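You operate a simulated robot arm through the tools that you are given. There is no shell and no other tool. Be economical: measure what you need, move in short steps, check, and stop when the job is done.

Carry out the task below with a simulated two-armed robot. There is one attempt and no reset: what you move stays moved.

Task
Put the pink can with a yellow button in the yellow bin on the top of the long steel bench. Then count the small white cans on the top of the long steel bench, then put as many of the blue can with a white bands from the top of the long steel bench on the shelf of the trial bench. Then take the cup from the left end of the bench with taps and leave it in the small grey bin. Then put one of the small blue cans from the top of the long steel bench on the top of the side table. Then take the tape strip from the top of the trial bench and leave it on the shelf of the trial bench. Do these in the order given. Set down upright: blue can with a white band, cup, small blue can.
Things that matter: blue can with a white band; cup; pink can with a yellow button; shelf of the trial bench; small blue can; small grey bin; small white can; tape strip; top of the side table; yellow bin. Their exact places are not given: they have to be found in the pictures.

The check looks at the end state, three seconds after you hand in, the way a careful person would. Anything else that was tipped, shoved, dropped, spilled or broken makes it a failure.

Robot
Two 6-joint arms with two-finger parallel grippers on one trunk, on a base that drives. Base frame: it is fixed to the floor where the robot stands at the start and does not move with it; the origin is under the middle of the robot, x ahead of it, y to its left, z up; the surface under the hand at the start is at about z = 0.88. Lengths are in m, angles in degrees, forces in N, time in s.
The left shoulder is at the start at [-0.077, 0.177, 0.832], the right one opposite. With the tool pointing down near the work surface each hand reaches from about 0.1 to 0.72 m from the robot's upright axis, wherever it stands, measured 20 degrees to its own side. Places, roughly: blue can with a white band (5x5x15 cm) [0.6, -0.1, 0.9]; cup [6.5, 1.75, 1]; pink can with a yellow button (5x5x15 cm) [0.5, 0.1, 0.9]; shelf of the trial bench [3.6, 2.7, 0.3]; small blue can (4x4x11 cm) [0.5, -0.5, 0.9]; small blue can (4x4x12 cm) [0.7, -0.1, 0.9]; small grey bin (20x15x14 cm) [3.7, 2.8, 0.9]; small white can (4x4x11 cm) [0.7, 0, 0.9]; tape strip (16x5x3 cm) [3.4, 2.6, 0.9]; top of the side table [2.9, 0, 0.9]; yellow bin (26x18x11 cm) [0.7, -0.3, 0.9]. Payload 1.57 kg a hand.
The TCP of each hand is the grasp point between the finger pads, 0.03 m short of the fingertips. In the tool frame z runs along the fingers and y along their closing line. Largest opening 0.08 m; finger width 0.017, thickness 0.012; the body of the gripper, 0.04 by 0.082 m, starts 0.08 m behind the TCP.
Orientation is that of the tool frame in the base frame, as a unit quaternion [w, x, y, z]. With the fingers straight down and closing along the base's y, the tool's x points along the base's -x, its y along +y and its z along -z.

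Tools
- The arms move only by the tool nudge_tool. It takes "left_increments", "right_increments" or both (then of equal length, played together; a hand with none holds still); each is a list of rows, each an object (a shift or turn left out is 0, a gripper value left out holds the last) with "linear": the shift along the base's x, y, z in units of 25 mm (1.0 is 25 mm), a list of three; "dr": the turn, a rotation vector about the base's x, y, z in units of 5 degrees (1.0 is 5 degrees), a list of three; "fingers": the finger opening in m, from 0 to 0.08. In form: [{"linear": [dx, dy, dz], "dr": [wx, wy, wz], "fingers": fingers}, ...]. A call has 1 to 8 rows; each row shifts and turns the commanded pose from where the row before left it. A call with a number of a shift or a turn outside -1 to 1 is refused whole. Each row takes 0.2 s and may step no farther than 0.05 m and 8.6 degrees from the row before; otherwise, or with a gripper value out of range, the whole call is refused. A pose out of reach is approached as far as the arm can. The call stops where the force on the tool passes 40 N (or 10 N more than at its start, if that is more) or the arm is blocked; 0.2 s more then pass. Each finger travels about 0.072 m/s and halts on what it meets, pressing with about 42 N; the grip force reading is that of the motor and also rises with nothing between the fingers. The clock runs only during rows and for 0.2 s after the last one: add rows that do not move to give the fingers time. The reply holds the time, the measured pose of the TCP, the force on the tool along the base axes, the opening and the grip force, in the units named above and with some noise, with the torque about the TCP (base axes, N m) and any sound that the robot's microphone picked up, and new pictures: "show" is both (left out), scene, wrist or none (wrist: the cameras of the hands that moved).
- Cameras (640 x 400 px; columns grow to the right, rows downward): "scene" is now at [0.0432, 0.0104, 1.5682]; the picture's right is [0.13, -0.99, 0.00], its down [-0.63, -0.09, -0.77] and it looks along [0.76, 0.10, -0.64] (base axes); focal length 286 px, centre (320, 200). "left" rides on the left gripper at [0.072, 0.007, -0.122] in its tool frame; the picture's right is [-0.09, 1.00, 0.00], its down [-0.84, -0.08, -0.54] and it looks along [-0.54, -0.05, 0.84] (tool axes); focal length 238 px, centre (320, 200). "right" rides on the right gripper at [0.072, -0.007, -0.122] in its tool frame; the picture's right is [0.09, 1.00, 0.00], its down [-0.84, 0.08, -0.54] and it looks along [-0.54, 0.05, 0.84] (tool axes); focal length 238 px, centre (320, 200).
- raise_lower(by): slides the trunk up (or, below 0, down) by that many m; the arms and the scene camera ride with it, the base frame stays. It gives what a move gives, with no picture.
- drive_base(legs): drives the robot by 1 to 6 legs, each [ahead, left, turn to the left] in m, m and degrees, along the robot's own axes; the way and the turn of a leg run together, so that a leg with both is an arc; at most 1.5 m and 180 degrees a leg. The arms and the cameras ride along, it lands a little off, and it stops where it bumps. It gives what a move gives, and a new picture of the scene camera.
- turn_head(pan, tilt): turns the head with the scene camera to pan (to the left, within 143 degrees either way) and tilt (down, from -29 to 69), counted from straight ahead of the robot. It gives what a move gives, and a new picture of the scene camera.
- pixel_to_xyz(camera, pixels): there is no depth. For up to 12 entries [column, row, z] of the newest picture of that camera ("zoom" is the newest enlarged one), the place [x, y] in the base frame at which the ray of that pixel passes the height z, good to about 0.003 m. No time passes.
- enlarge(camera, box): a new picture of the part [left, top, right, bottom] of that camera's present view, enlarged. No time passes.
- hand_in(): hands the job in; it is judged then, once.

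Keep the steps short. Do not move on a guess: measure, check each grasp and each placing, and mend mistakes. In all there are 138 turns and 260 pictures (those below and enlarged ones count). Leave the grippers open and the arms clear of the work at the hand-in unless told otherwise, and finish with a single line.

The tools are called as a command line: name --argument value ..., lists and objects as JSON in quotes. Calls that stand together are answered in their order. nudge_tool: Moves the arms, as the interface text tells. Its arguments: {"type":"object","properties":{"left_increments":{"type":"array","items":{"type":"object","properties":{"linear":{"type":"array","items":{"type":"number"}},"dr":{"type":"array","items":{"type":"number"}},"fingers":{"type":"number"}}}},"right_increments":{"type":"array","items":{"type":"object","properties":{"linear":{"type":"array","items":{"type":"number"}},"dr":{"type":"array","items":{"type":"number"}},"fingers":{"type":"number"}}}},"show":{"type":"string","enum":["both","scene","wrist","none"]}},"required":[]} The other tools are called the same way: raise_lower (by) slides the trunk up or down; drive_base (legs) drives the base; turn_head (pan, tilt) turns the head that bears the scene camera; pixel_to_xyz (camera, pixels) gives the place at which the rays of pixels pass given heights; enlarge (camera, box) takes an enlarged picture of a part of a camera's view; hand_in () hands the job in.

At the start:

```text
t: 0.0
left_tool_pos: [0.4475, 0.3359, 1.2389]
left_orientation: [0.0, 0.0, 1.0, 0.0]
left_ft_force: [-0.9, 0.2, -0.3]
left_ft_torque: [0.0, 0.02, 0.0]
left_grip_width: 0.0799
left_gripper_force: 0.1
right_tool_pos: [0.4116, -0.0416, 1.2605]
right_orientation: [0.0, 0.001, 1.0, -0.001]
right_ft_force: [-0.3, -0.4, -0.4]
right_ft_torque: [0.01, 0.01, 0.0]
right_grip_width: 0.0799
right_gripper_force: 0.0
trunk travel left (down, up): [-0.275, 0.053]
robot x, y, heading: [-0.0021, -0.0004, 0.2]
head pan, tilt: [7.7, 39.6]
```

scene: 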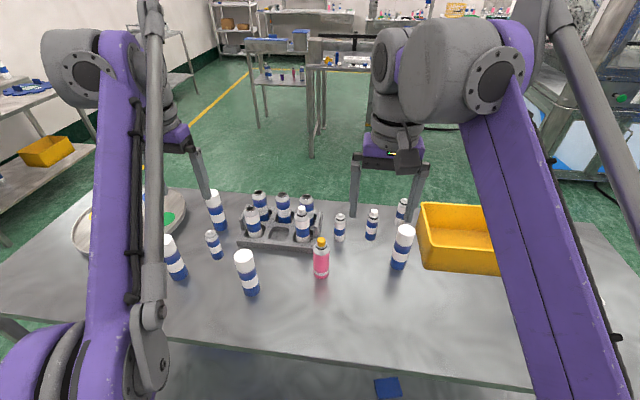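
right: 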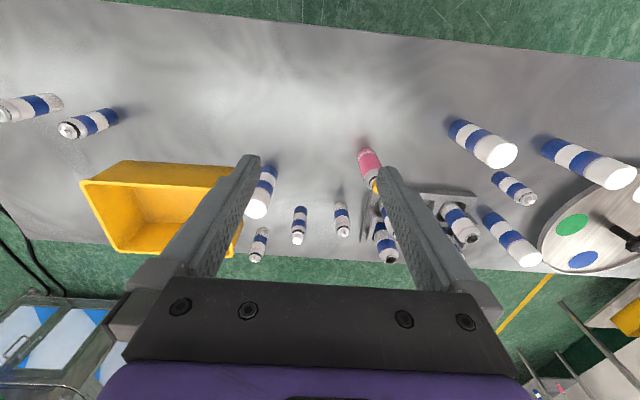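
left: 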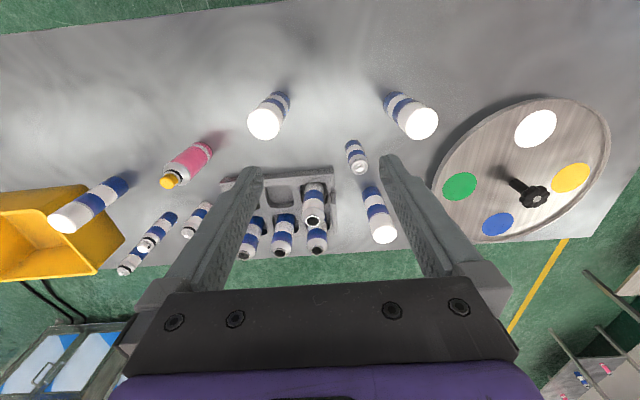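

I'll look closely at the bench first to tell the can kinds apart.

enlarge --camera "scene" --box '[140, 170, 300, 300]'

enlarge --camera "scene" --box '[280, 180, 440, 290]'

enlarge --camera "right" --box '[0, 60, 320, 280]'

enlarge --camera "left" --box '[40, 80, 440, 280]'

```text
3.08 times, centred on (220, 235) of scene
```

zoom: 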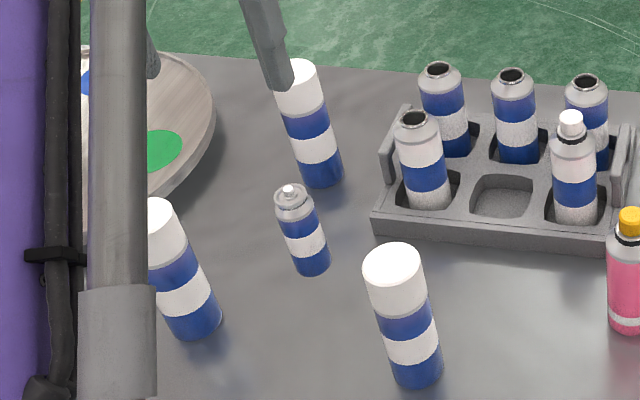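

```text
3.64 times, centred on (360, 235) of scene
```

zoom: 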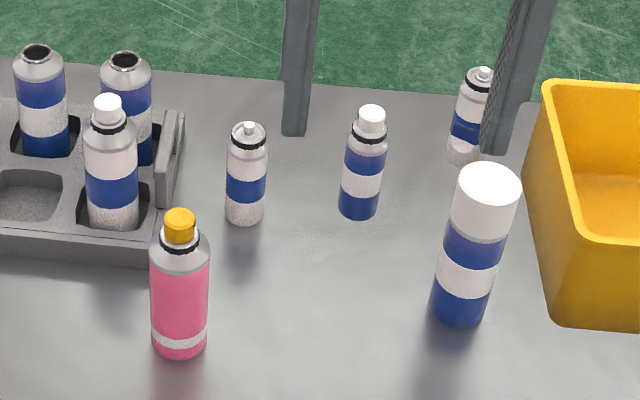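

```text
1.82 times, centred on (160, 170) of right
```

zoom: 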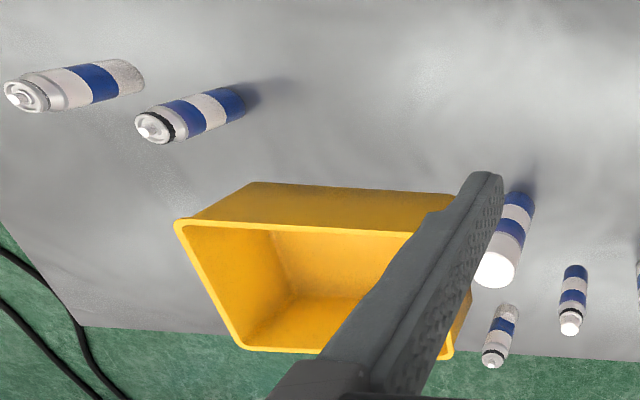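

```text
1.60 times, centred on (240, 180) of left
```

zoom: 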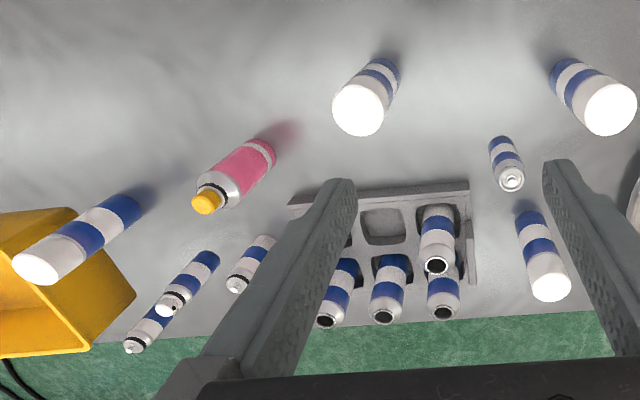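

I see possible small white cans at (340,230), (402,210) and one at the far right. I'll look at both ends of the bench.

turn_head --pan -45 --tilt 45

turn_head --pan 55 --tilt 40

```text
t: 1.2
left_tool_pos: [0.4472, 0.3354, 1.2397]
left_orientation: [0.0, 0.0, 1.0, 0.0]
left_ft_force: [-0.8, -0.6, 0.1]
left_ft_torque: [-0.02, 0.01, -0.03]
left_grip_width: 0.0799
left_gripper_force: 0.1
right_tool_pos: [0.4114, -0.0423, 1.2614]
right_orientation: [0.0, 0.0, 1.0, 0.0]
right_ft_force: [0.5, -0.2, 1.0]
right_ft_torque: [0.0, 0.03, 0.03]
right_grip_width: 0.08
right_gripper_force: 0.0
trunk travel left (down, up): [-0.275, 0.053]
robot x, y, heading: [-0.0013, -0.0015, -0.0]
head pan, tilt: [-45.0, 45.0]
```

scene: 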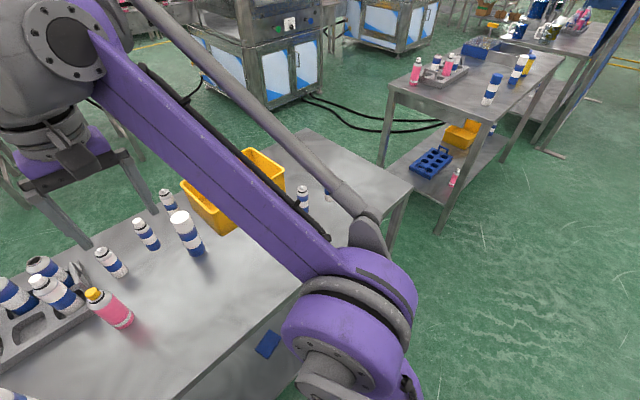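

```text
t: 3.0
left_tool_pos: [0.4472, 0.3355, 1.2396]
left_orientation: [0.0, 0.001, 1.0, 0.001]
left_ft_force: [-0.2, 0.3, 0.4]
left_ft_torque: [0.03, 0.02, 0.01]
left_grip_width: 0.0799
left_gripper_force: 0.0
right_tool_pos: [0.4121, -0.0425, 1.2608]
right_orientation: [0.0, 0.0, 1.0, 0.001]
right_ft_force: [0.3, 0.2, -0.5]
right_ft_torque: [0.0, 0.0, 0.01]
right_grip_width: 0.0802
right_gripper_force: 0.1
trunk travel left (down, up): [-0.275, 0.053]
robot x, y, heading: [-0.0028, -0.0032, -0.5]
head pan, tilt: [55.0, 40.0]
```

scene: 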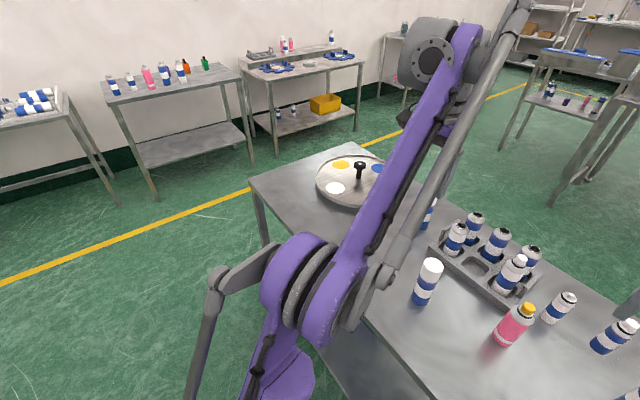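

Next I'll measure places on the bench from the wrist pictures: the can bases, and the bin rim at a height of about 0.99.

pixel_to_xyz --camera "left" --pixels '[[204, 150, 0.88], [170, 180, 1.03], [282, 98, 0.88], [264, 122, 1.03], [392, 99, 0.88], [420, 122, 1.03], [352, 145, 0.88], [371, 191, 0.88], [383, 230, 1.03], [122, 182, 0.88], [63, 219, 1.03]]'

pixel_to_xyz --camera "right" --pixels '[[368, 153, 0.88], [82, 183, 0.99], [117, 255, 0.99], [230, 255, 0.99], [120, 162, 0.99], [262, 172, 0.88], [257, 207, 1.03], [110, 115, 0.88], [55, 103, 0.88], [640, 62, 0.88], [100, 0, 0.88], [0, 205, 0.88]]'

turn_head --pan 0 --tilt 45

```text
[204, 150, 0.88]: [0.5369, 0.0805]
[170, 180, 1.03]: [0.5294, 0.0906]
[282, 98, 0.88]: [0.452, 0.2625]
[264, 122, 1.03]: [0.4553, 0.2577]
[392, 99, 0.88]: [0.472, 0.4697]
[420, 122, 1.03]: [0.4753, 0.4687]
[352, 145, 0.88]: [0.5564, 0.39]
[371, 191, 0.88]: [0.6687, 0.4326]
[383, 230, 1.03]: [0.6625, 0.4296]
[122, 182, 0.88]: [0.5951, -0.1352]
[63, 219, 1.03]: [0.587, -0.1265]
```

```text
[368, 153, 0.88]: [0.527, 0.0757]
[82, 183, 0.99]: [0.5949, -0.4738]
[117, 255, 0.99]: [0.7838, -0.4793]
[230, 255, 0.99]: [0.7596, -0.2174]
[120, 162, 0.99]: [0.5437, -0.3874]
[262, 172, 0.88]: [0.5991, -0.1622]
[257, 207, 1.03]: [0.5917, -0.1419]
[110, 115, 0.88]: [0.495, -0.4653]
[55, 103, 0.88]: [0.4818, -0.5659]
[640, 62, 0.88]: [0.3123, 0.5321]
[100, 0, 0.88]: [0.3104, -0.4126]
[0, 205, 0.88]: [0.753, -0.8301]
```

```text
t: 4.2
left_tool_pos: [0.4479, 0.3348, 1.2389]
left_orientation: [0.0, 0.0, 1.0, 0.0]
left_ft_force: [0.1, -0.5, 0.3]
left_ft_torque: [-0.03, 0.02, -0.02]
left_grip_width: 0.0798
left_gripper_force: 0.1
right_tool_pos: [0.4128, -0.043, 1.2596]
right_orientation: [0.0, 0.0, 1.0, 0.0]
right_ft_force: [-0.5, -0.5, 0.8]
right_ft_torque: [-0.02, 0.01, 0.0]
right_grip_width: 0.08
right_gripper_force: 0.0
trunk travel left (down, up): [-0.275, 0.053]
robot x, y, heading: [0.0013, -0.0022, -0.0]
head pan, tilt: [0.0, 45.0]
```

scene: 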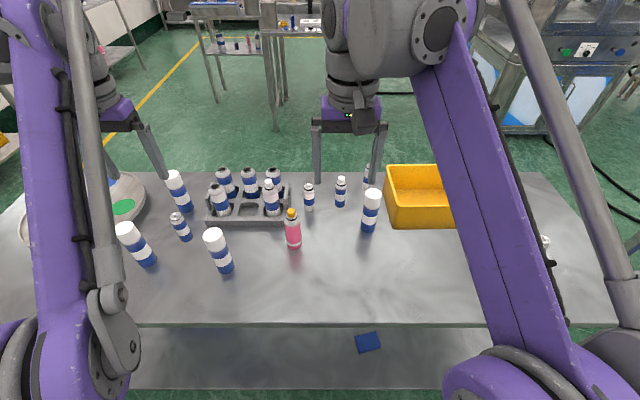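

The pink can stands near (0.53, 0.08). I'll bring the right hand above it, still high up, and check with the wrist camera.

nudge_tool --right_increments '[{"linear": [0.9, 1, 0], "fingers": 0.08}, {"linear": [0.9, 1, -0.5]}, {"linear": [0.9, 1, -0.5]}, {"linear": [0.9, 1, -0.5]}, {"linear": [0.9, 0.9, -0.5]}, {}]' --show "both"

```text
t: 5.6
left_tool_pos: [0.4464, 0.3364, 1.2403]
left_orientation: [-0.001, 0.001, 1.0, -0.001]
left_ft_force: [0.2, 1.2, 0.2]
left_ft_torque: [0.01, 0.03, 0.01]
left_grip_width: 0.0801
left_gripper_force: 0.1
right_tool_pos: [0.4982, 0.0701, 1.1826]
right_orientation: [0.0, 0.0, 1.0, 0.0]
right_ft_force: [-0.1, 0.2, -0.3]
right_ft_torque: [0.01, 0.01, -0.02]
right_grip_width: 0.0801
right_gripper_force: 0.2
right hand out of reach, approached as far as the arm can: row 3, 4, 5
trunk travel left (down, up): [-0.275, 0.053]
robot x, y, heading: [-0.0021, 0.0001, -0.2]
head pan, tilt: [0.0, 45.0]
```

scene: 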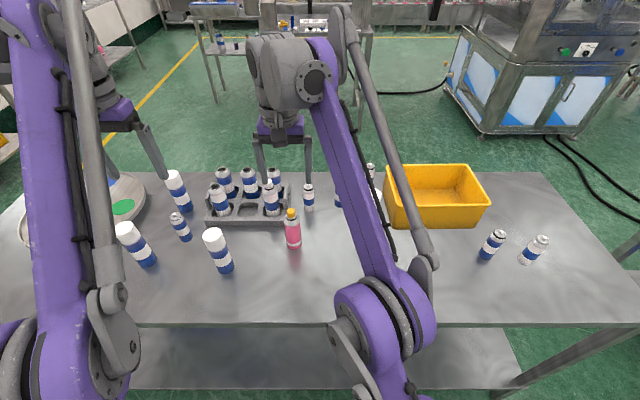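
right: 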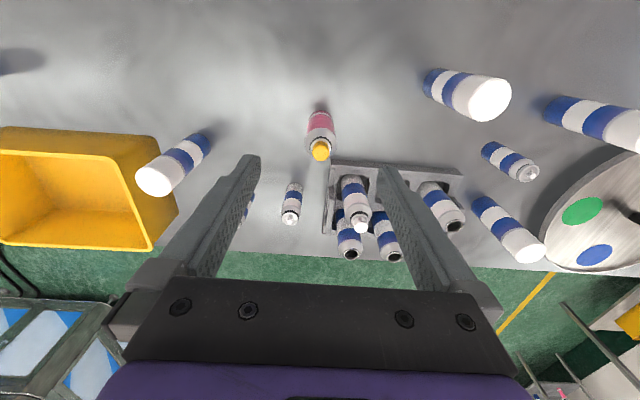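

The right end now shows one small blue and one small white can. Along with the two by the bin that makes three small white cans. The tray cans are wider, about 5 cm. I'll pin down the pink can from here and compare tray-can and small-can widths.

pixel_to_xyz --camera "right" --pixels '[[321, 113, 0.88], [320, 150, 1.03], [293, 187, 0.88], [290, 218, 0.99], [352, 180, 0.9], [331, 162, 0.9], [463, 175, 0.9]]'

enlarge --camera "right" --box '[240, 80, 480, 270]'

enlarge --camera "scene" --box '[160, 150, 560, 280]'

```text
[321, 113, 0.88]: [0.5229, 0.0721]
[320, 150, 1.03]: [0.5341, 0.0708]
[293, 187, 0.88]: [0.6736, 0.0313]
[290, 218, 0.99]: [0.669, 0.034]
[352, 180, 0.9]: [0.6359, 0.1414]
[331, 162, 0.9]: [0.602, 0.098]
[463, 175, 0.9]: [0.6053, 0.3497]
```

```text
2.11 times, centred on (360, 175) of right
```

zoom: 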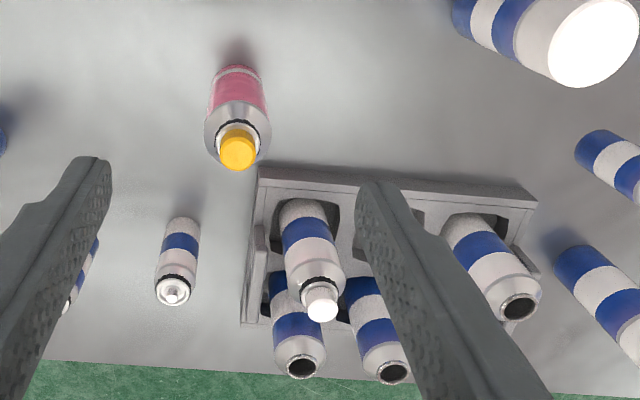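

```text
1.60 times, centred on (360, 215) of scene
```

zoom: 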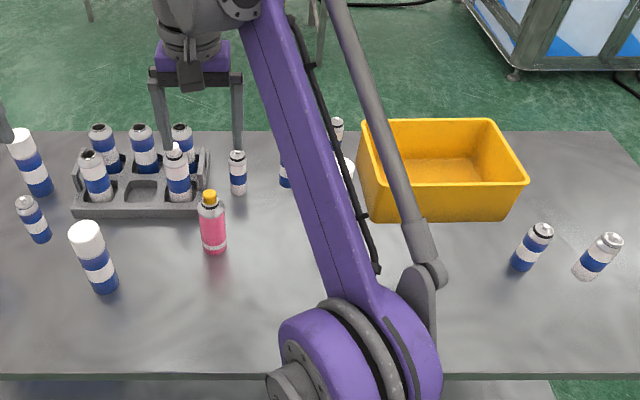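

Pink can at about (0.535, 0.077). I'll go down a little to regain reach, watching the readings.

nudge_tool --right_increments '[{"linear": [0, 0, -1]}, {"linear": [0, 0, -1]}, {"linear": [0, 0, -1]}, {"linear": [0, 0, -0.5]}, {}]' --show "none"

```text
t: 6.8
left_tool_pos: [0.4488, 0.3345, 1.2394]
left_orientation: [0.0, 0.0, 1.0, 0.001]
left_ft_force: [-0.5, -0.6, 0.6]
left_ft_torque: [0.0, 0.02, -0.01]
left_grip_width: 0.0801
left_gripper_force: 0.0
right_tool_pos: [0.4977, 0.0708, 1.0973]
right_orientation: [0.0, 0.0, 1.0, -0.001]
right_ft_force: [1.5, 0.0, -0.7]
right_ft_torque: [0.0, 0.02, 0.01]
right_grip_width: 0.08
right_gripper_force: 0.1
trunk travel left (down, up): [-0.275, 0.053]
robot x, y, heading: [-0.0031, -0.0015, -0.2]
head pan, tilt: [0.0, 45.0]
```

It moves relative to the reached pose. Now I'll move over the can at z≈1.085 and look.

nudge_tool --right_increments '[{"linear": [0.8, 0.15, -0.2]}, {"linear": [0.7, 0.1, -0.2]}, {}]' --show "wrist"

```text
t: 7.6
left_tool_pos: [0.4467, 0.3355, 1.2394]
left_orientation: [0.0, 0.001, 1.0, 0.0]
left_ft_force: [1.1, -0.3, 0.1]
left_ft_torque: [-0.01, 0.03, 0.03]
left_grip_width: 0.0801
left_gripper_force: 0.0
right_tool_pos: [0.5356, 0.0766, 1.0873]
right_orientation: [0.0, 0.0, 1.0, 0.001]
right_ft_force: [0.4, 0.0, -1.0]
right_ft_torque: [0.03, -0.01, 0.0]
right_grip_width: 0.0798
right_gripper_force: 0.0
trunk travel left (down, up): [-0.275, 0.053]
robot x, y, heading: [0.001, -0.001, 0.1]
head pan, tilt: [0.0, 45.0]
```

right: 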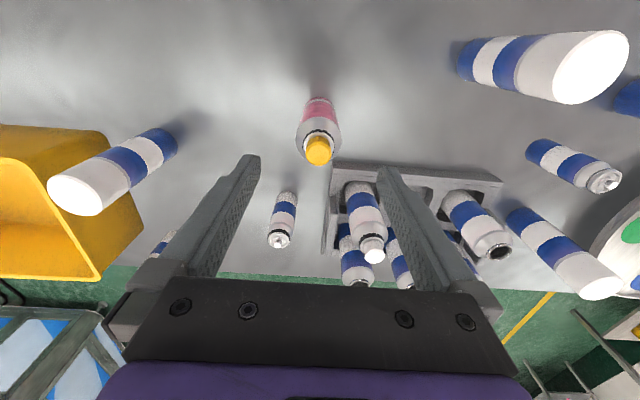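

pixel_to_xyz --camera "right" --pixels '[[319, 104, 0.88], [318, 145, 1.02], [318, 148, 1.03], [251, 158, 1.06], [386, 172, 1.06]]'

```text
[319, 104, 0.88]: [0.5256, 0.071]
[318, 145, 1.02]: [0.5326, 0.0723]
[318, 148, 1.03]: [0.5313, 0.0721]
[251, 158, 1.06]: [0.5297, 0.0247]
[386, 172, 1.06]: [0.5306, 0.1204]
```

I read the can at (0.531, 0.0725). I'll shift slightly, go down to z≈0.97 and close.

nudge_tool --right_increments '[{"linear": [-0.15, -0.15, -0.7]}, {"linear": [0, 0, -1]}, {"linear": [0, 0, -1]}, {"linear": [0, 0, -1]}, {"linear": [0, 0, -1]}, {"fingers": 0.03}, {}, {}]' --show "wrist"

```text
t: 9.4
left_tool_pos: [0.4486, 0.3348, 1.2394]
left_orientation: [0.0, 0.0, 1.0, 0.0]
left_ft_force: [-0.8, -0.6, 0.1]
left_ft_torque: [0.0, 0.01, -0.01]
left_grip_width: 0.0796
left_gripper_force: 0.0
right_tool_pos: [0.532, 0.0715, 0.9699]
right_orientation: [-0.001, 0.0, 1.0, 0.0]
right_ft_force: [-0.6, -1.0, 0.0]
right_ft_torque: [0.03, 0.0, -0.06]
right_grip_width: 0.044
right_gripper_force: 42.1
trunk travel left (down, up): [-0.275, 0.053]
robot x, y, heading: [0.0015, -0.0013, -0.2]
head pan, tilt: [0.0, 45.0]
```

right: 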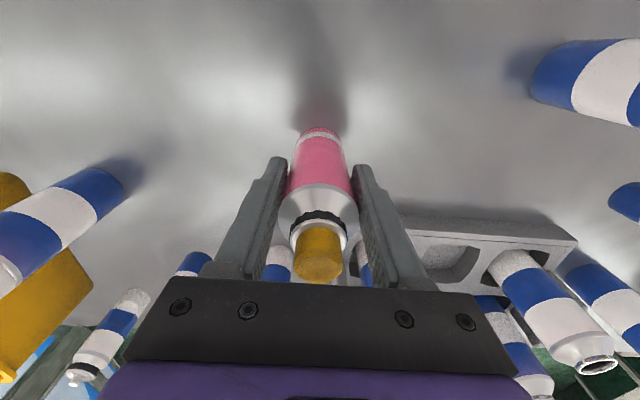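

Gripped at 0.044 m. I'll lift it clear and pull back, then look down to see how much room the base has to the bench.

nudge_tool --right_increments '[{"linear": [0, 0, 1]}, {"linear": [0, 0, 1]}, {"linear": [0, 0, 1]}, {"linear": [-0.5, 0, 1]}, {"linear": [-1, -0.5, 1]}, {"linear": [-1, -1, 1]}, {"linear": [-1, -1, 1]}, {"linear": [-1, -1, 0]}]' --show "none"

turn_head --pan 0 --tilt 69

```text
t: 11.2
left_tool_pos: [0.4474, 0.3351, 1.2397]
left_orientation: [0.001, 0.0, 1.0, 0.001]
left_ft_force: [0.1, 0.3, 0.0]
left_ft_torque: [0.01, -0.02, 0.02]
left_grip_width: 0.0801
left_gripper_force: 0.0
right_tool_pos: [0.4196, -0.0163, 1.1442]
right_orientation: [0.001, 0.0, 1.0, 0.001]
right_ft_force: [-0.9, -0.3, -1.8]
right_ft_torque: [0.03, 0.02, -0.03]
right_grip_width: 0.0439
right_gripper_force: 42.0
trunk travel left (down, up): [-0.275, 0.053]
robot x, y, heading: [0.0002, -0.0012, -0.1]
head pan, tilt: [0.0, 45.0]
```

```text
t: 12.1
left_tool_pos: [0.4478, 0.3359, 1.2394]
left_orientation: [0.0, 0.0, 1.0, 0.0]
left_ft_force: [-1.1, 0.1, -0.8]
left_ft_torque: [-0.02, -0.01, 0.02]
left_grip_width: 0.0801
left_gripper_force: 0.0
right_tool_pos: [0.4222, -0.0154, 1.1456]
right_orientation: [0.0, 0.0, 1.0, -0.001]
right_ft_force: [0.1, 0.1, -1.4]
right_ft_torque: [0.0, 0.0, 0.02]
right_grip_width: 0.0437
right_gripper_force: 42.1
trunk travel left (down, up): [-0.275, 0.053]
robot x, y, heading: [-0.0005, 0.0015, 0.2]
head pan, tilt: [0.0, 68.8]
```

scene: 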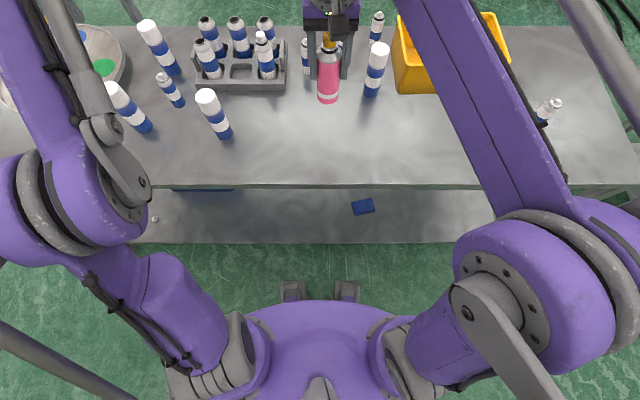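

pixel_to_xyz --camera "scene" --pixels '[[320, 184, 0.88], [320, 243, 0.2], [320, 243, 0.35], [347, 283, 0.0], [347, 283, 0.2], [320, 299, 0.8], [320, 299, 0.3]]'

```text
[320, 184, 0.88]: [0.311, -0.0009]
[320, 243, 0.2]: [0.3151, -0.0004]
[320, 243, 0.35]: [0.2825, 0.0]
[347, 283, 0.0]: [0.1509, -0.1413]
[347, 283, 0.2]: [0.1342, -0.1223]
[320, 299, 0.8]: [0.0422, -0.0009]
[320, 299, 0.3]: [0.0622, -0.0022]
```

There's about 0.15 m between the base's feet (x≈0.15) and the bench edge (x≈0.31). I'll drive 0.09 ahead and 0.15 right for reach. The carried can's bottom at 1.055 clears everything.

drive_base --legs '[[0, -0.15, 0], [0.09, 0, 0]]'

turn_head --pan 0 --tilt 50

```text
t: 14.8
left_tool_pos: [0.5394, 0.1842, 1.2394]
left_orientation: [-0.001, 0.001, 1.0, 0.001]
left_ft_force: [-0.3, 0.1, -0.4]
left_ft_torque: [-0.04, 0.03, 0.0]
left_grip_width: 0.0799
left_gripper_force: 0.0
right_tool_pos: [0.5128, -0.1669, 1.1443]
right_orientation: [0.001, 0.001, 1.0, 0.0]
right_ft_force: [0.2, -0.5, -2.2]
right_ft_torque: [0.04, 0.01, 0.03]
right_grip_width: 0.0437
right_gripper_force: 42.2
trunk travel left (down, up): [-0.275, 0.053]
robot x, y, heading: [0.089, -0.1488, 0.2]
head pan, tilt: [0.0, 68.8]
```

scene: 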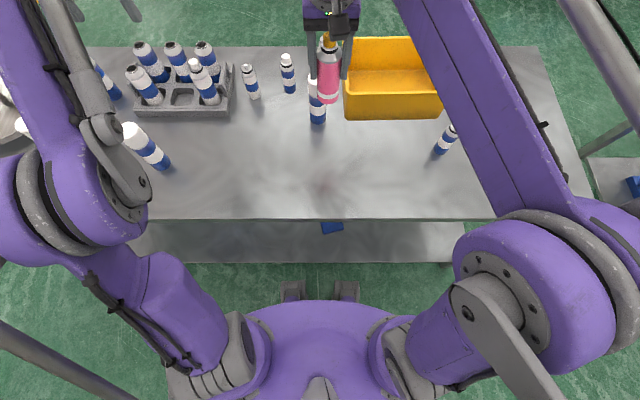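

```text
t: 15.6
left_tool_pos: [0.5391, 0.1862, 1.2395]
left_orientation: [0.0, 0.001, 1.0, 0.0]
left_ft_force: [-0.4, 0.7, 0.1]
left_ft_torque: [0.0, -0.03, 0.0]
left_grip_width: 0.0797
left_gripper_force: 0.1
right_tool_pos: [0.5126, -0.1662, 1.1443]
right_orientation: [0.0, 0.001, 1.0, 0.0]
right_ft_force: [-0.4, 0.1, -1.5]
right_ft_torque: [0.02, 0.0, 0.02]
right_grip_width: 0.0439
right_gripper_force: 42.2
trunk travel left (down, up): [-0.275, 0.053]
robot x, y, heading: [0.09, -0.1494, -0.1]
head pan, tilt: [0.0, 50.0]
```

scene: 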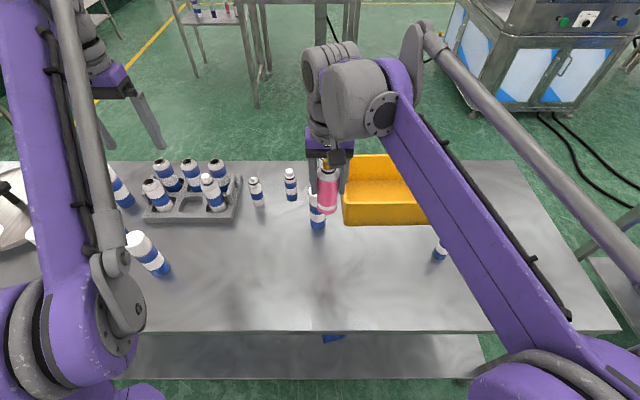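

Next I'll move the hand over the bin, to about (0.67, -0.34), and look.

nudge_tool --right_increments '[{"linear": [0, -1, 0.3]}, {"linear": [0.5, -1, 0]}, {"linear": [1, -1, 0]}, {"linear": [1, -1, 0]}, {"linear": [1, -1, 0]}, {"linear": [1, -1, 0]}, {"linear": [1, -0.8, 0]}, {}]' --show "both"

```text
t: 17.4
left_tool_pos: [0.5371, 0.1859, 1.2404]
left_orientation: [0.0, 0.001, 1.0, 0.0]
left_ft_force: [-0.1, -0.2, 0.3]
left_ft_torque: [-0.01, -0.01, 0.0]
left_grip_width: 0.0801
left_gripper_force: 0.0
right_tool_pos: [0.6484, -0.3369, 1.1526]
right_orientation: [0.0, 0.001, 1.0, 0.0]
right_ft_force: [0.5, 0.3, -0.6]
right_ft_torque: [0.02, -0.02, 0.02]
right_grip_width: 0.0437
right_gripper_force: 42.3
trunk travel left (down, up): [-0.275, 0.053]
robot x, y, heading: [0.0895, -0.15, -0.2]
head pan, tilt: [0.0, 50.0]
```

scene: 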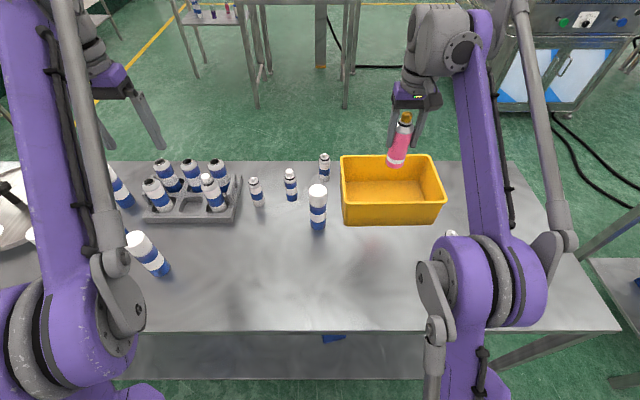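
right: 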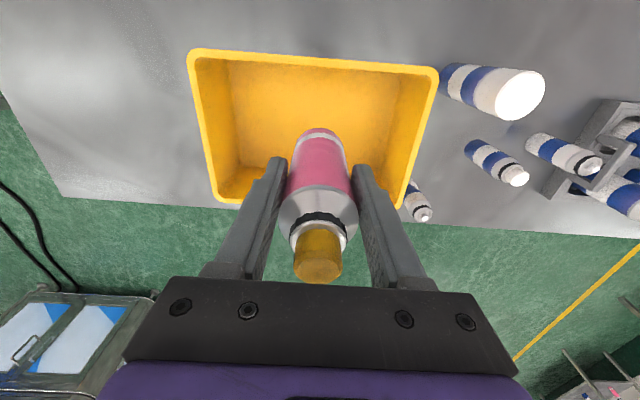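

pixel_to_xyz --camera "right" --pixels '[[190, 50, 0.99], [438, 68, 0.99], [398, 205, 0.99], [217, 200, 0.99], [410, 70, 0.99], [230, 60, 0.885], [400, 190, 0.885], [240, 165, 0.885]]'

```text
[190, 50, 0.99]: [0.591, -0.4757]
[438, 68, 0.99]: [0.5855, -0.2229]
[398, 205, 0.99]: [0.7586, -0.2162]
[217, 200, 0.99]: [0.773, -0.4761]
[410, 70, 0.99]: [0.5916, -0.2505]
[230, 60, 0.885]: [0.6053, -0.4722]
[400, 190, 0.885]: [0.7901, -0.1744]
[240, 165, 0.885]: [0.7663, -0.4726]
```

The bin rim spans x 0.588–0.768 and y −0.476 to −0.22. I'll lower into the middle, watching the force.

nudge_tool --right_increments '[{"linear": [0.6, -0.2, -1]}, {"linear": [0.5, -0.2, -1]}, {"linear": [0, 0, -1]}, {"linear": [0, 0, -1]}, {"linear": [0, 0, -1]}, {"linear": [0, 0, -1]}, {"linear": [0, 0, -0.6]}, {}]' --show "wrist"

```text
t: 19.2
left_tool_pos: [0.5385, 0.1846, 1.2392]
left_orientation: [0.0, 0.001, 1.0, 0.0]
left_ft_force: [-0.5, -0.4, -0.5]
left_ft_torque: [-0.01, -0.01, -0.01]
left_grip_width: 0.0801
left_gripper_force: 0.1
right_tool_pos: [0.6771, -0.3464, 0.988]
right_orientation: [0.0, 0.0, 1.0, 0.0]
right_ft_force: [0.2, -0.3, -0.8]
right_ft_torque: [-0.04, 0.04, -0.01]
right_grip_width: 0.0435
right_gripper_force: 42.2
trunk travel left (down, up): [-0.275, 0.053]
robot x, y, heading: [0.0894, -0.1454, -0.0]
head pan, tilt: [0.0, 50.0]
```

right: 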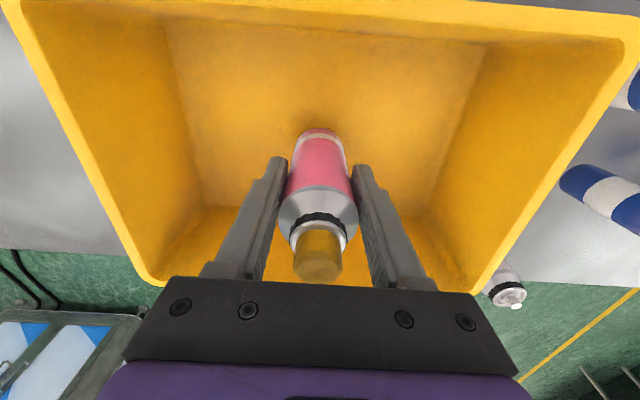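

Another 1.2 cm down until it touches, then release and rise.

nudge_tool --right_increments '[{"linear": [0, 0, -0.25]}, {"linear": [0, 0, -0.2]}, {"fingers": 0.08}, {}, {}, {"linear": [0, 0, 0.8]}, {"linear": [0, 0, 1]}, {"linear": [0, 0, 1]}]' --show "none"

nudge_tool --right_increments '[{"linear": [0, 0, 1]}, {"linear": [0, 0, 1]}, {"linear": [0, 0, 1]}, {"linear": [-0.4, 0, 1]}, {"linear": [-1, 0, 1]}, {"linear": [-1, 0, 0]}]' --show "both"

```text
t: 21.0
left_tool_pos: [0.539, 0.1848, 1.2388]
left_orientation: [0.0, 0.001, 1.0, 0.0]
left_ft_force: [-0.4, -0.1, -0.4]
left_ft_torque: [0.01, 0.0, -0.01]
left_grip_width: 0.0799
left_gripper_force: 0.1
right_tool_pos: [0.676, -0.3456, 1.0464]
right_orientation: [0.0, 0.001, 1.0, 0.0]
right_ft_force: [-0.5, -0.3, 0.3]
right_ft_torque: [-0.01, 0.0, 0.01]
right_grip_width: 0.0798
right_gripper_force: 0.2
trunk travel left (down, up): [-0.275, 0.053]
robot x, y, heading: [0.0905, -0.146, 0.2]
head pan, tilt: [0.0, 50.0]
```

```text
t: 22.4
left_tool_pos: [0.5364, 0.1855, 1.2397]
left_orientation: [0.0, 0.0, 1.0, 0.001]
left_ft_force: [-0.1, 0.0, 0.1]
left_ft_torque: [0.0, 0.0, 0.0]
left_grip_width: 0.0799
left_gripper_force: 0.0
right_tool_pos: [0.6172, -0.3453, 1.1715]
right_orientation: [0.001, 0.001, 1.0, 0.0]
right_ft_force: [0.5, -0.6, 0.4]
right_ft_torque: [-0.01, -0.01, -0.02]
right_grip_width: 0.08
right_gripper_force: 0.1
trunk travel left (down, up): [-0.275, 0.053]
robot x, y, heading: [0.0908, -0.1493, -0.2]
head pan, tilt: [0.0, 50.0]
```

scene: 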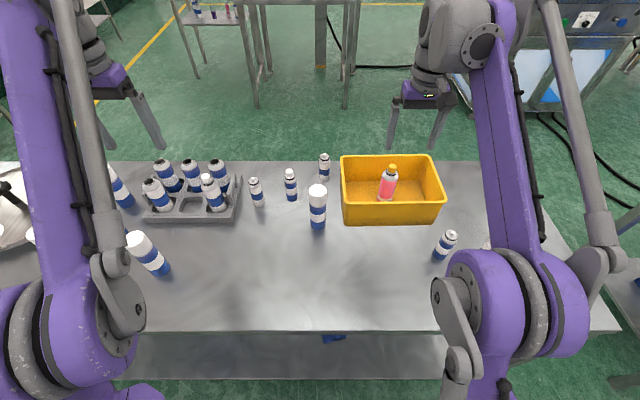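
right: 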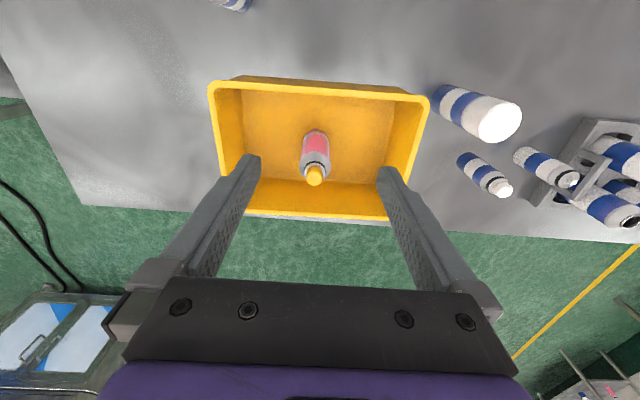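

The pink can stands in the yellow bin. Before choosing how to grip the blue cans, I'll look at the trial bench and its shelf (bearing about 37° left).

turn_head --pan 38 --tilt 12

enlarge --camera "scene" --box '[220, 120, 420, 260]'

turn_head --pan 10 --tilt 10

enlarge --camera "scene" --box '[120, 100, 420, 280]'

```text
t: 23.4
left_tool_pos: [0.5381, 0.1857, 1.2391]
left_orientation: [0.001, 0.001, 1.0, 0.0]
left_ft_force: [-0.6, -0.6, -0.4]
left_ft_torque: [0.01, 0.02, -0.02]
left_grip_width: 0.08
left_gripper_force: 0.0
right_tool_pos: [0.6181, -0.3451, 1.1715]
right_orientation: [0.0, 0.001, 1.0, 0.0]
right_ft_force: [-0.2, 0.0, -0.1]
right_ft_torque: [0.0, 0.02, 0.01]
right_grip_width: 0.08
right_gripper_force: 0.1
trunk travel left (down, up): [-0.275, 0.053]
robot x, y, heading: [0.09, -0.1492, 0.1]
head pan, tilt: [38.0, 12.0]
```

scene: 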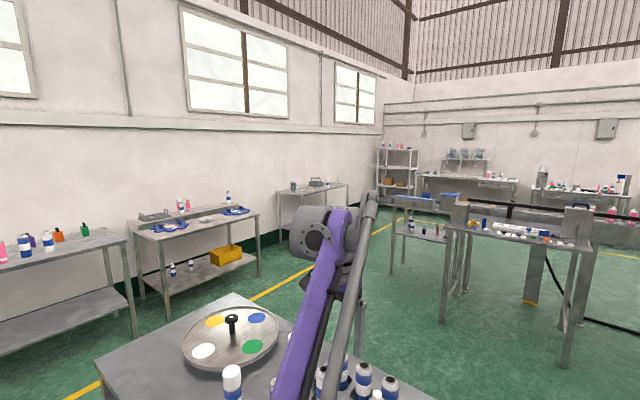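

```text
2.86 times, centred on (320, 190) of scene
```

zoom: 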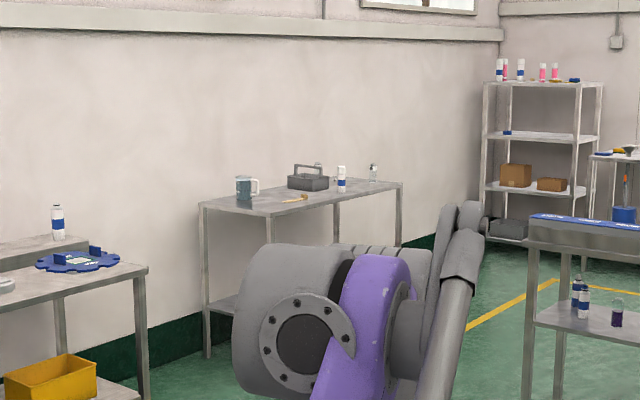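

```text
t: 24.3
left_tool_pos: [0.5393, 0.1856, 1.2397]
left_orientation: [0.0, 0.0, 1.0, 0.0]
left_ft_force: [-0.6, -0.4, -0.4]
left_ft_torque: [0.02, -0.02, 0.02]
left_grip_width: 0.0798
left_gripper_force: 0.0
right_tool_pos: [0.6191, -0.3448, 1.1716]
right_orientation: [0.0, 0.001, 1.0, 0.0]
right_ft_force: [-0.5, 0.3, -0.2]
right_ft_torque: [0.01, 0.0, 0.02]
right_grip_width: 0.0803
right_gripper_force: 0.1
trunk travel left (down, up): [-0.275, 0.053]
robot x, y, heading: [0.0891, -0.1533, -0.0]
head pan, tilt: [10.0, 10.0]
```

scene: 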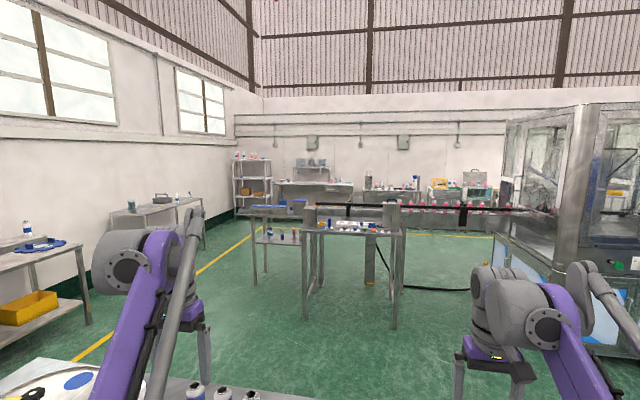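

```text
2.13 times, centred on (270, 190) of scene
```

zoom: 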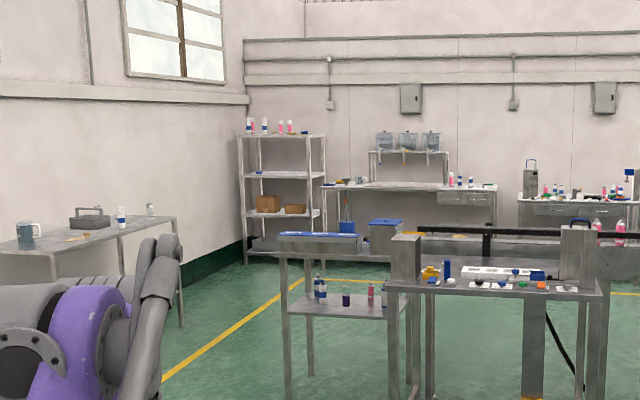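

The trial bench is the one by the left wall, with a jug, a grey caddy, a tape-like strip and a low shelf. The bench with taps is the far one with dispensers. For the low shelf I'll grip the tall cans with the hands pitched forward, about 30° below horizontal. First I back up 0.09 m, then pitch both hands.

drive_base --legs '[[-0.09, 0, 0]]'

nudge_tool --right_increments '[{"linear": [-0.2, 0.7, -0.1], "dr": [0, -1, 0]}, {"linear": [-0.2, 0.7, -0.1], "dr": [0, -1, 0]}, {"linear": [-0.2, 0.7, -0.1], "dr": [0, -1, 0]}, {"linear": [-0.2, 0.7, -0.1], "dr": [0, -1, 0]}, {"linear": [-0.2, 0.7, -0.1], "dr": [0, -1, 0]}, {"linear": [-0.2, 0.7, -0.1], "dr": [0, -1, 0]}, {"linear": [-0.2, 0.7, -0.1], "dr": [0, -1, 0]}, {"linear": [-0.2, 0.7, -0.1], "dr": [0, -1, 0]}]' --left_increments '[{"linear": [-0.3, 0.25, -0.4], "dr": [0, -1, 0]}, {"linear": [-0.3, 0.25, -0.4], "dr": [0, -1, 0]}, {"linear": [-0.3, 0.25, -0.4], "dr": [0, -1, 0]}, {"linear": [-0.3, 0.25, -0.4], "dr": [0, -1, 0]}, {"linear": [-0.3, 0.25, -0.4], "dr": [0, -1, 0]}, {"linear": [-0.3, 0.25, -0.4], "dr": [0, -1, 0]}, {"linear": [-0.3, 0.25, -0.4], "dr": [0, -1, 0]}, {"linear": [-0.3, 0.25, -0.4], "dr": [0, -1, 0]}]' --show "none"

turn_head --pan 0 --tilt 50

```text
t: 25.4
left_tool_pos: [0.4505, 0.1832, 1.2393]
left_orientation: [0.0, 0.003, 1.0, 0.001]
left_ft_force: [-0.2, 0.5, 0.3]
left_ft_torque: [0.0, -0.02, -0.02]
left_grip_width: 0.0801
left_gripper_force: 0.0
right_tool_pos: [0.53, -0.3456, 1.1723]
right_orientation: [0.0, 0.003, 1.0, 0.0]
right_ft_force: [0.0, -0.6, -0.3]
right_ft_torque: [-0.02, -0.01, 0.01]
right_grip_width: 0.0803
right_gripper_force: 0.1
trunk travel left (down, up): [-0.275, 0.053]
robot x, y, heading: [0.0005, -0.1518, -0.3]
head pan, tilt: [10.0, 10.0]
```

scene: 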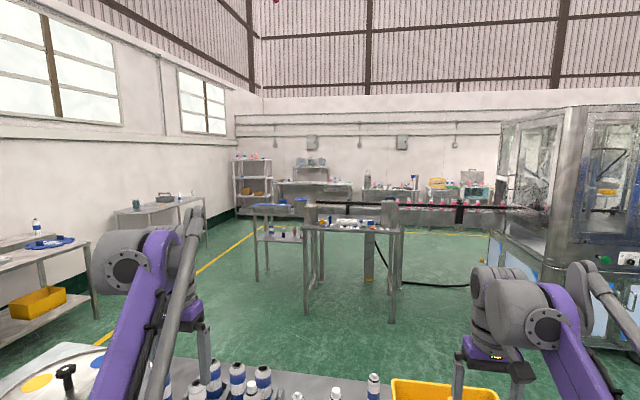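

```text
t: 27.2
left_tool_pos: [0.3902, 0.2346, 1.1596]
left_orientation: [0.343, 0.002, 0.939, 0.001]
left_ft_force: [0.1, -0.4, 0.6]
left_ft_torque: [0.0, -0.07, -0.01]
left_grip_width: 0.0801
left_gripper_force: 0.1
right_tool_pos: [0.4886, -0.2065, 1.1514]
right_orientation: [0.344, 0.003, 0.939, 0.0]
right_ft_force: [-0.2, 0.0, 0.7]
right_ft_torque: [0.0, 0.02, 0.0]
right_grip_width: 0.0802
right_gripper_force: 0.1
trunk travel left (down, up): [-0.275, 0.053]
robot x, y, heading: [0.0028, -0.1505, -0.1]
head pan, tilt: [10.0, 10.0]
```

```text
t: 28.3
left_tool_pos: [0.3913, 0.2325, 1.1585]
left_orientation: [0.342, 0.002, 0.94, 0.001]
left_ft_force: [0.9, 0.2, -0.5]
left_ft_torque: [0.02, -0.05, -0.01]
left_grip_width: 0.0801
left_gripper_force: 0.2
right_tool_pos: [0.4898, -0.2072, 1.1498]
right_orientation: [0.342, 0.001, 0.94, 0.001]
right_ft_force: [-0.5, -0.4, -0.4]
right_ft_torque: [0.02, 0.01, -0.01]
right_grip_width: 0.0798
right_gripper_force: 0.1
trunk travel left (down, up): [-0.275, 0.053]
robot x, y, heading: [0.0031, -0.1521, -0.5]
head pan, tilt: [0.0, 50.0]
```

scene: 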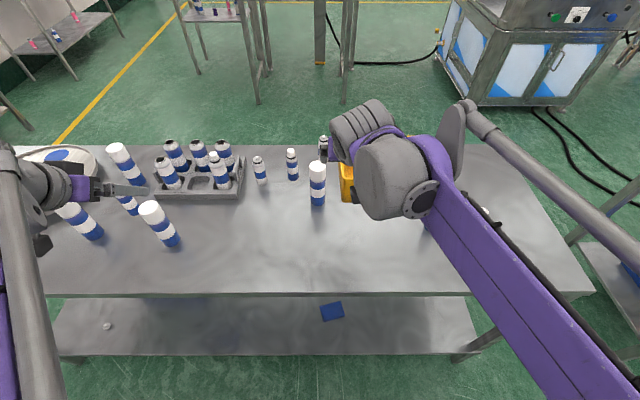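

I'll refine cans A and B from this clear view. A's top is at (317,165) and base at (318,202). B's top is at (150,208) and base near (170,240).

pixel_to_xyz --camera "scene" --pixels '[[317, 166, 1.03], [318, 202, 0.88], [150, 207, 1.03], [171, 240, 0.88], [340, 200, 0.88]]'

enlarge --camera "scene" --box '[40, 130, 360, 270]'

```text
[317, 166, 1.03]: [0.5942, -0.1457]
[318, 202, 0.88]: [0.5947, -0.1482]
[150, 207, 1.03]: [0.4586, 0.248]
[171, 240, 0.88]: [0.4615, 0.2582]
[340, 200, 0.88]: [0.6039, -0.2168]
```

```text
2.00 times, centred on (200, 200) of scene
```

zoom: 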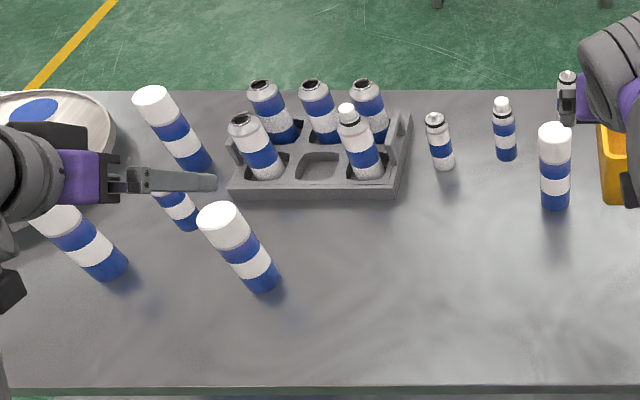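

A ≈ (0.594, −0.142), B ≈ (0.457, 0.256). I'll finish the pitch and line up behind the cans, still high.

nudge_tool --right_increments '[{"linear": [0, 0.65, -0.5], "dr": [0, -1, 0]}, {"linear": [0, 0.65, -0.5], "dr": [0, -1, 0]}, {"linear": [0, 0.65, -0.5], "dr": [0, -1, 0]}, {"linear": [0, 0.65, -0.5], "dr": [0, -1, 0]}, {}]' --left_increments '[{"linear": [-0.3, 0.24, -0.5], "dr": [0, -1, 0]}, {"linear": [-0.3, 0.24, -0.5], "dr": [0, -1, 0]}, {"linear": [-0.3, 0.24, -0.5], "dr": [0, -1, 0]}, {"linear": [-0.3, 0.24, -0.5], "dr": [0, -1, 0]}, {}]' --show "both"

```text
t: 29.5
left_tool_pos: [0.3694, 0.2413, 1.1069]
left_orientation: [0.501, 0.017, 0.865, -0.011]
left_ft_force: [0.1, 0.7, 0.0]
left_ft_torque: [-0.01, 0.0, 0.0]
left_grip_width: 0.08
left_gripper_force: 0.0
right_tool_pos: [0.4873, -0.1419, 1.1004]
right_orientation: [0.5, 0.002, 0.866, 0.001]
right_ft_force: [0.0, 0.7, 0.8]
right_ft_torque: [0.0, 0.0, -0.01]
right_grip_width: 0.0802
right_gripper_force: 0.0
trunk travel left (down, up): [-0.275, 0.053]
robot x, y, heading: [-0.0007, -0.1479, -0.3]
head pan, tilt: [0.0, 50.0]
```

scene: 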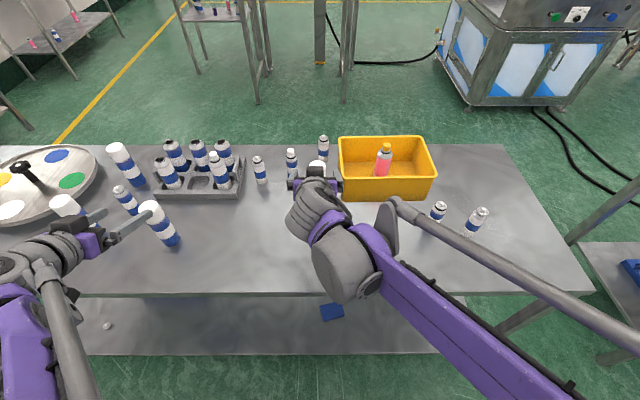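
right: 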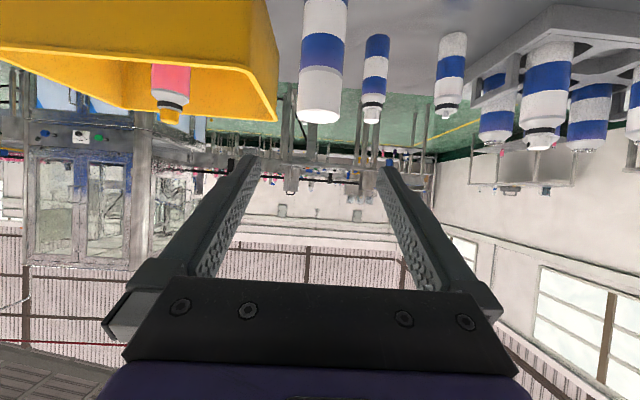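
left: 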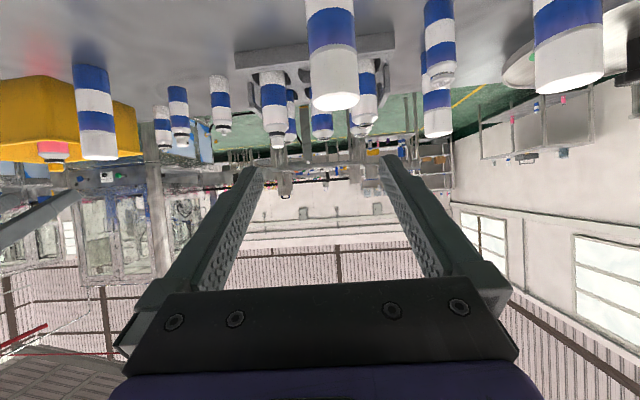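

Both are roughly aligned. I'll lower both to z≈0.98 behind their cans.

nudge_tool --right_increments '[{"linear": [0.1, 0, -1]}, {"linear": [0.1, 0, -1]}, {"linear": [0.1, 0, -1]}, {"linear": [0.1, 0, -1]}, {"linear": [0, 0, -0.9]}, {}]' --left_increments '[{"linear": [0, 0.2, -1]}, {"linear": [0, 0.2, -1]}, {"linear": [0, 0.1, -1]}, {"linear": [0, 0.1, -1]}, {"linear": [0, 0, -1]}, {}]' --show "both"

```text
t: 30.9
left_tool_pos: [0.3593, 0.2724, 0.9851]
left_orientation: [0.5, 0.002, 0.866, 0.002]
left_ft_force: [-0.7, 0.4, 0.2]
left_ft_torque: [0.0, -0.01, -0.02]
left_grip_width: 0.08
left_gripper_force: 0.1
right_tool_pos: [0.4977, -0.1427, 0.9787]
right_orientation: [0.5, 0.001, 0.866, 0.001]
right_ft_force: [0.7, -0.1, 0.1]
right_ft_torque: [-0.01, 0.01, -0.02]
right_grip_width: 0.0798
right_gripper_force: 0.1
trunk travel left (down, up): [-0.275, 0.053]
robot x, y, heading: [0.0038, -0.1474, -0.1]
head pan, tilt: [0.0, 50.0]
```

scene: 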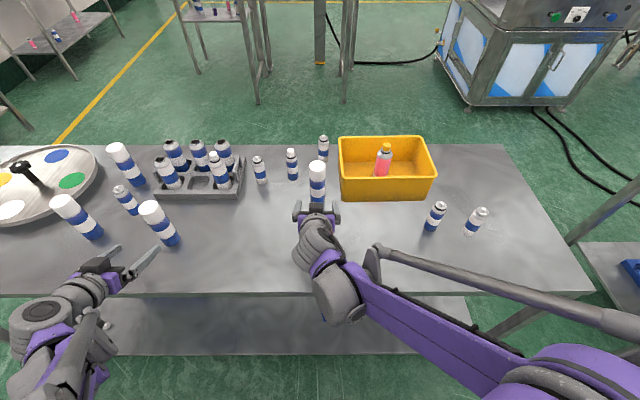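
right: 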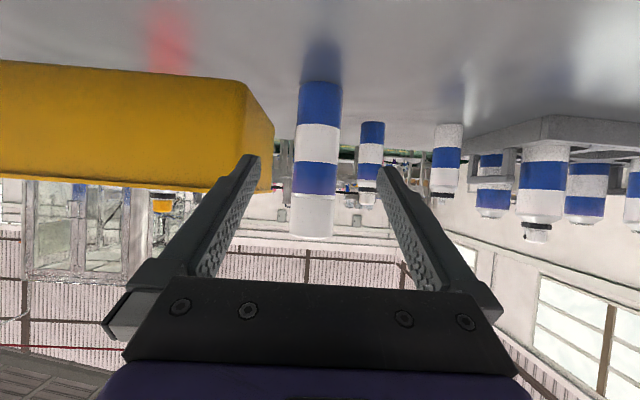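
left: 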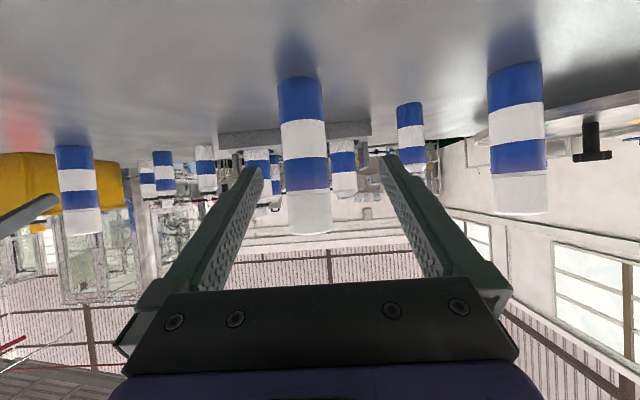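

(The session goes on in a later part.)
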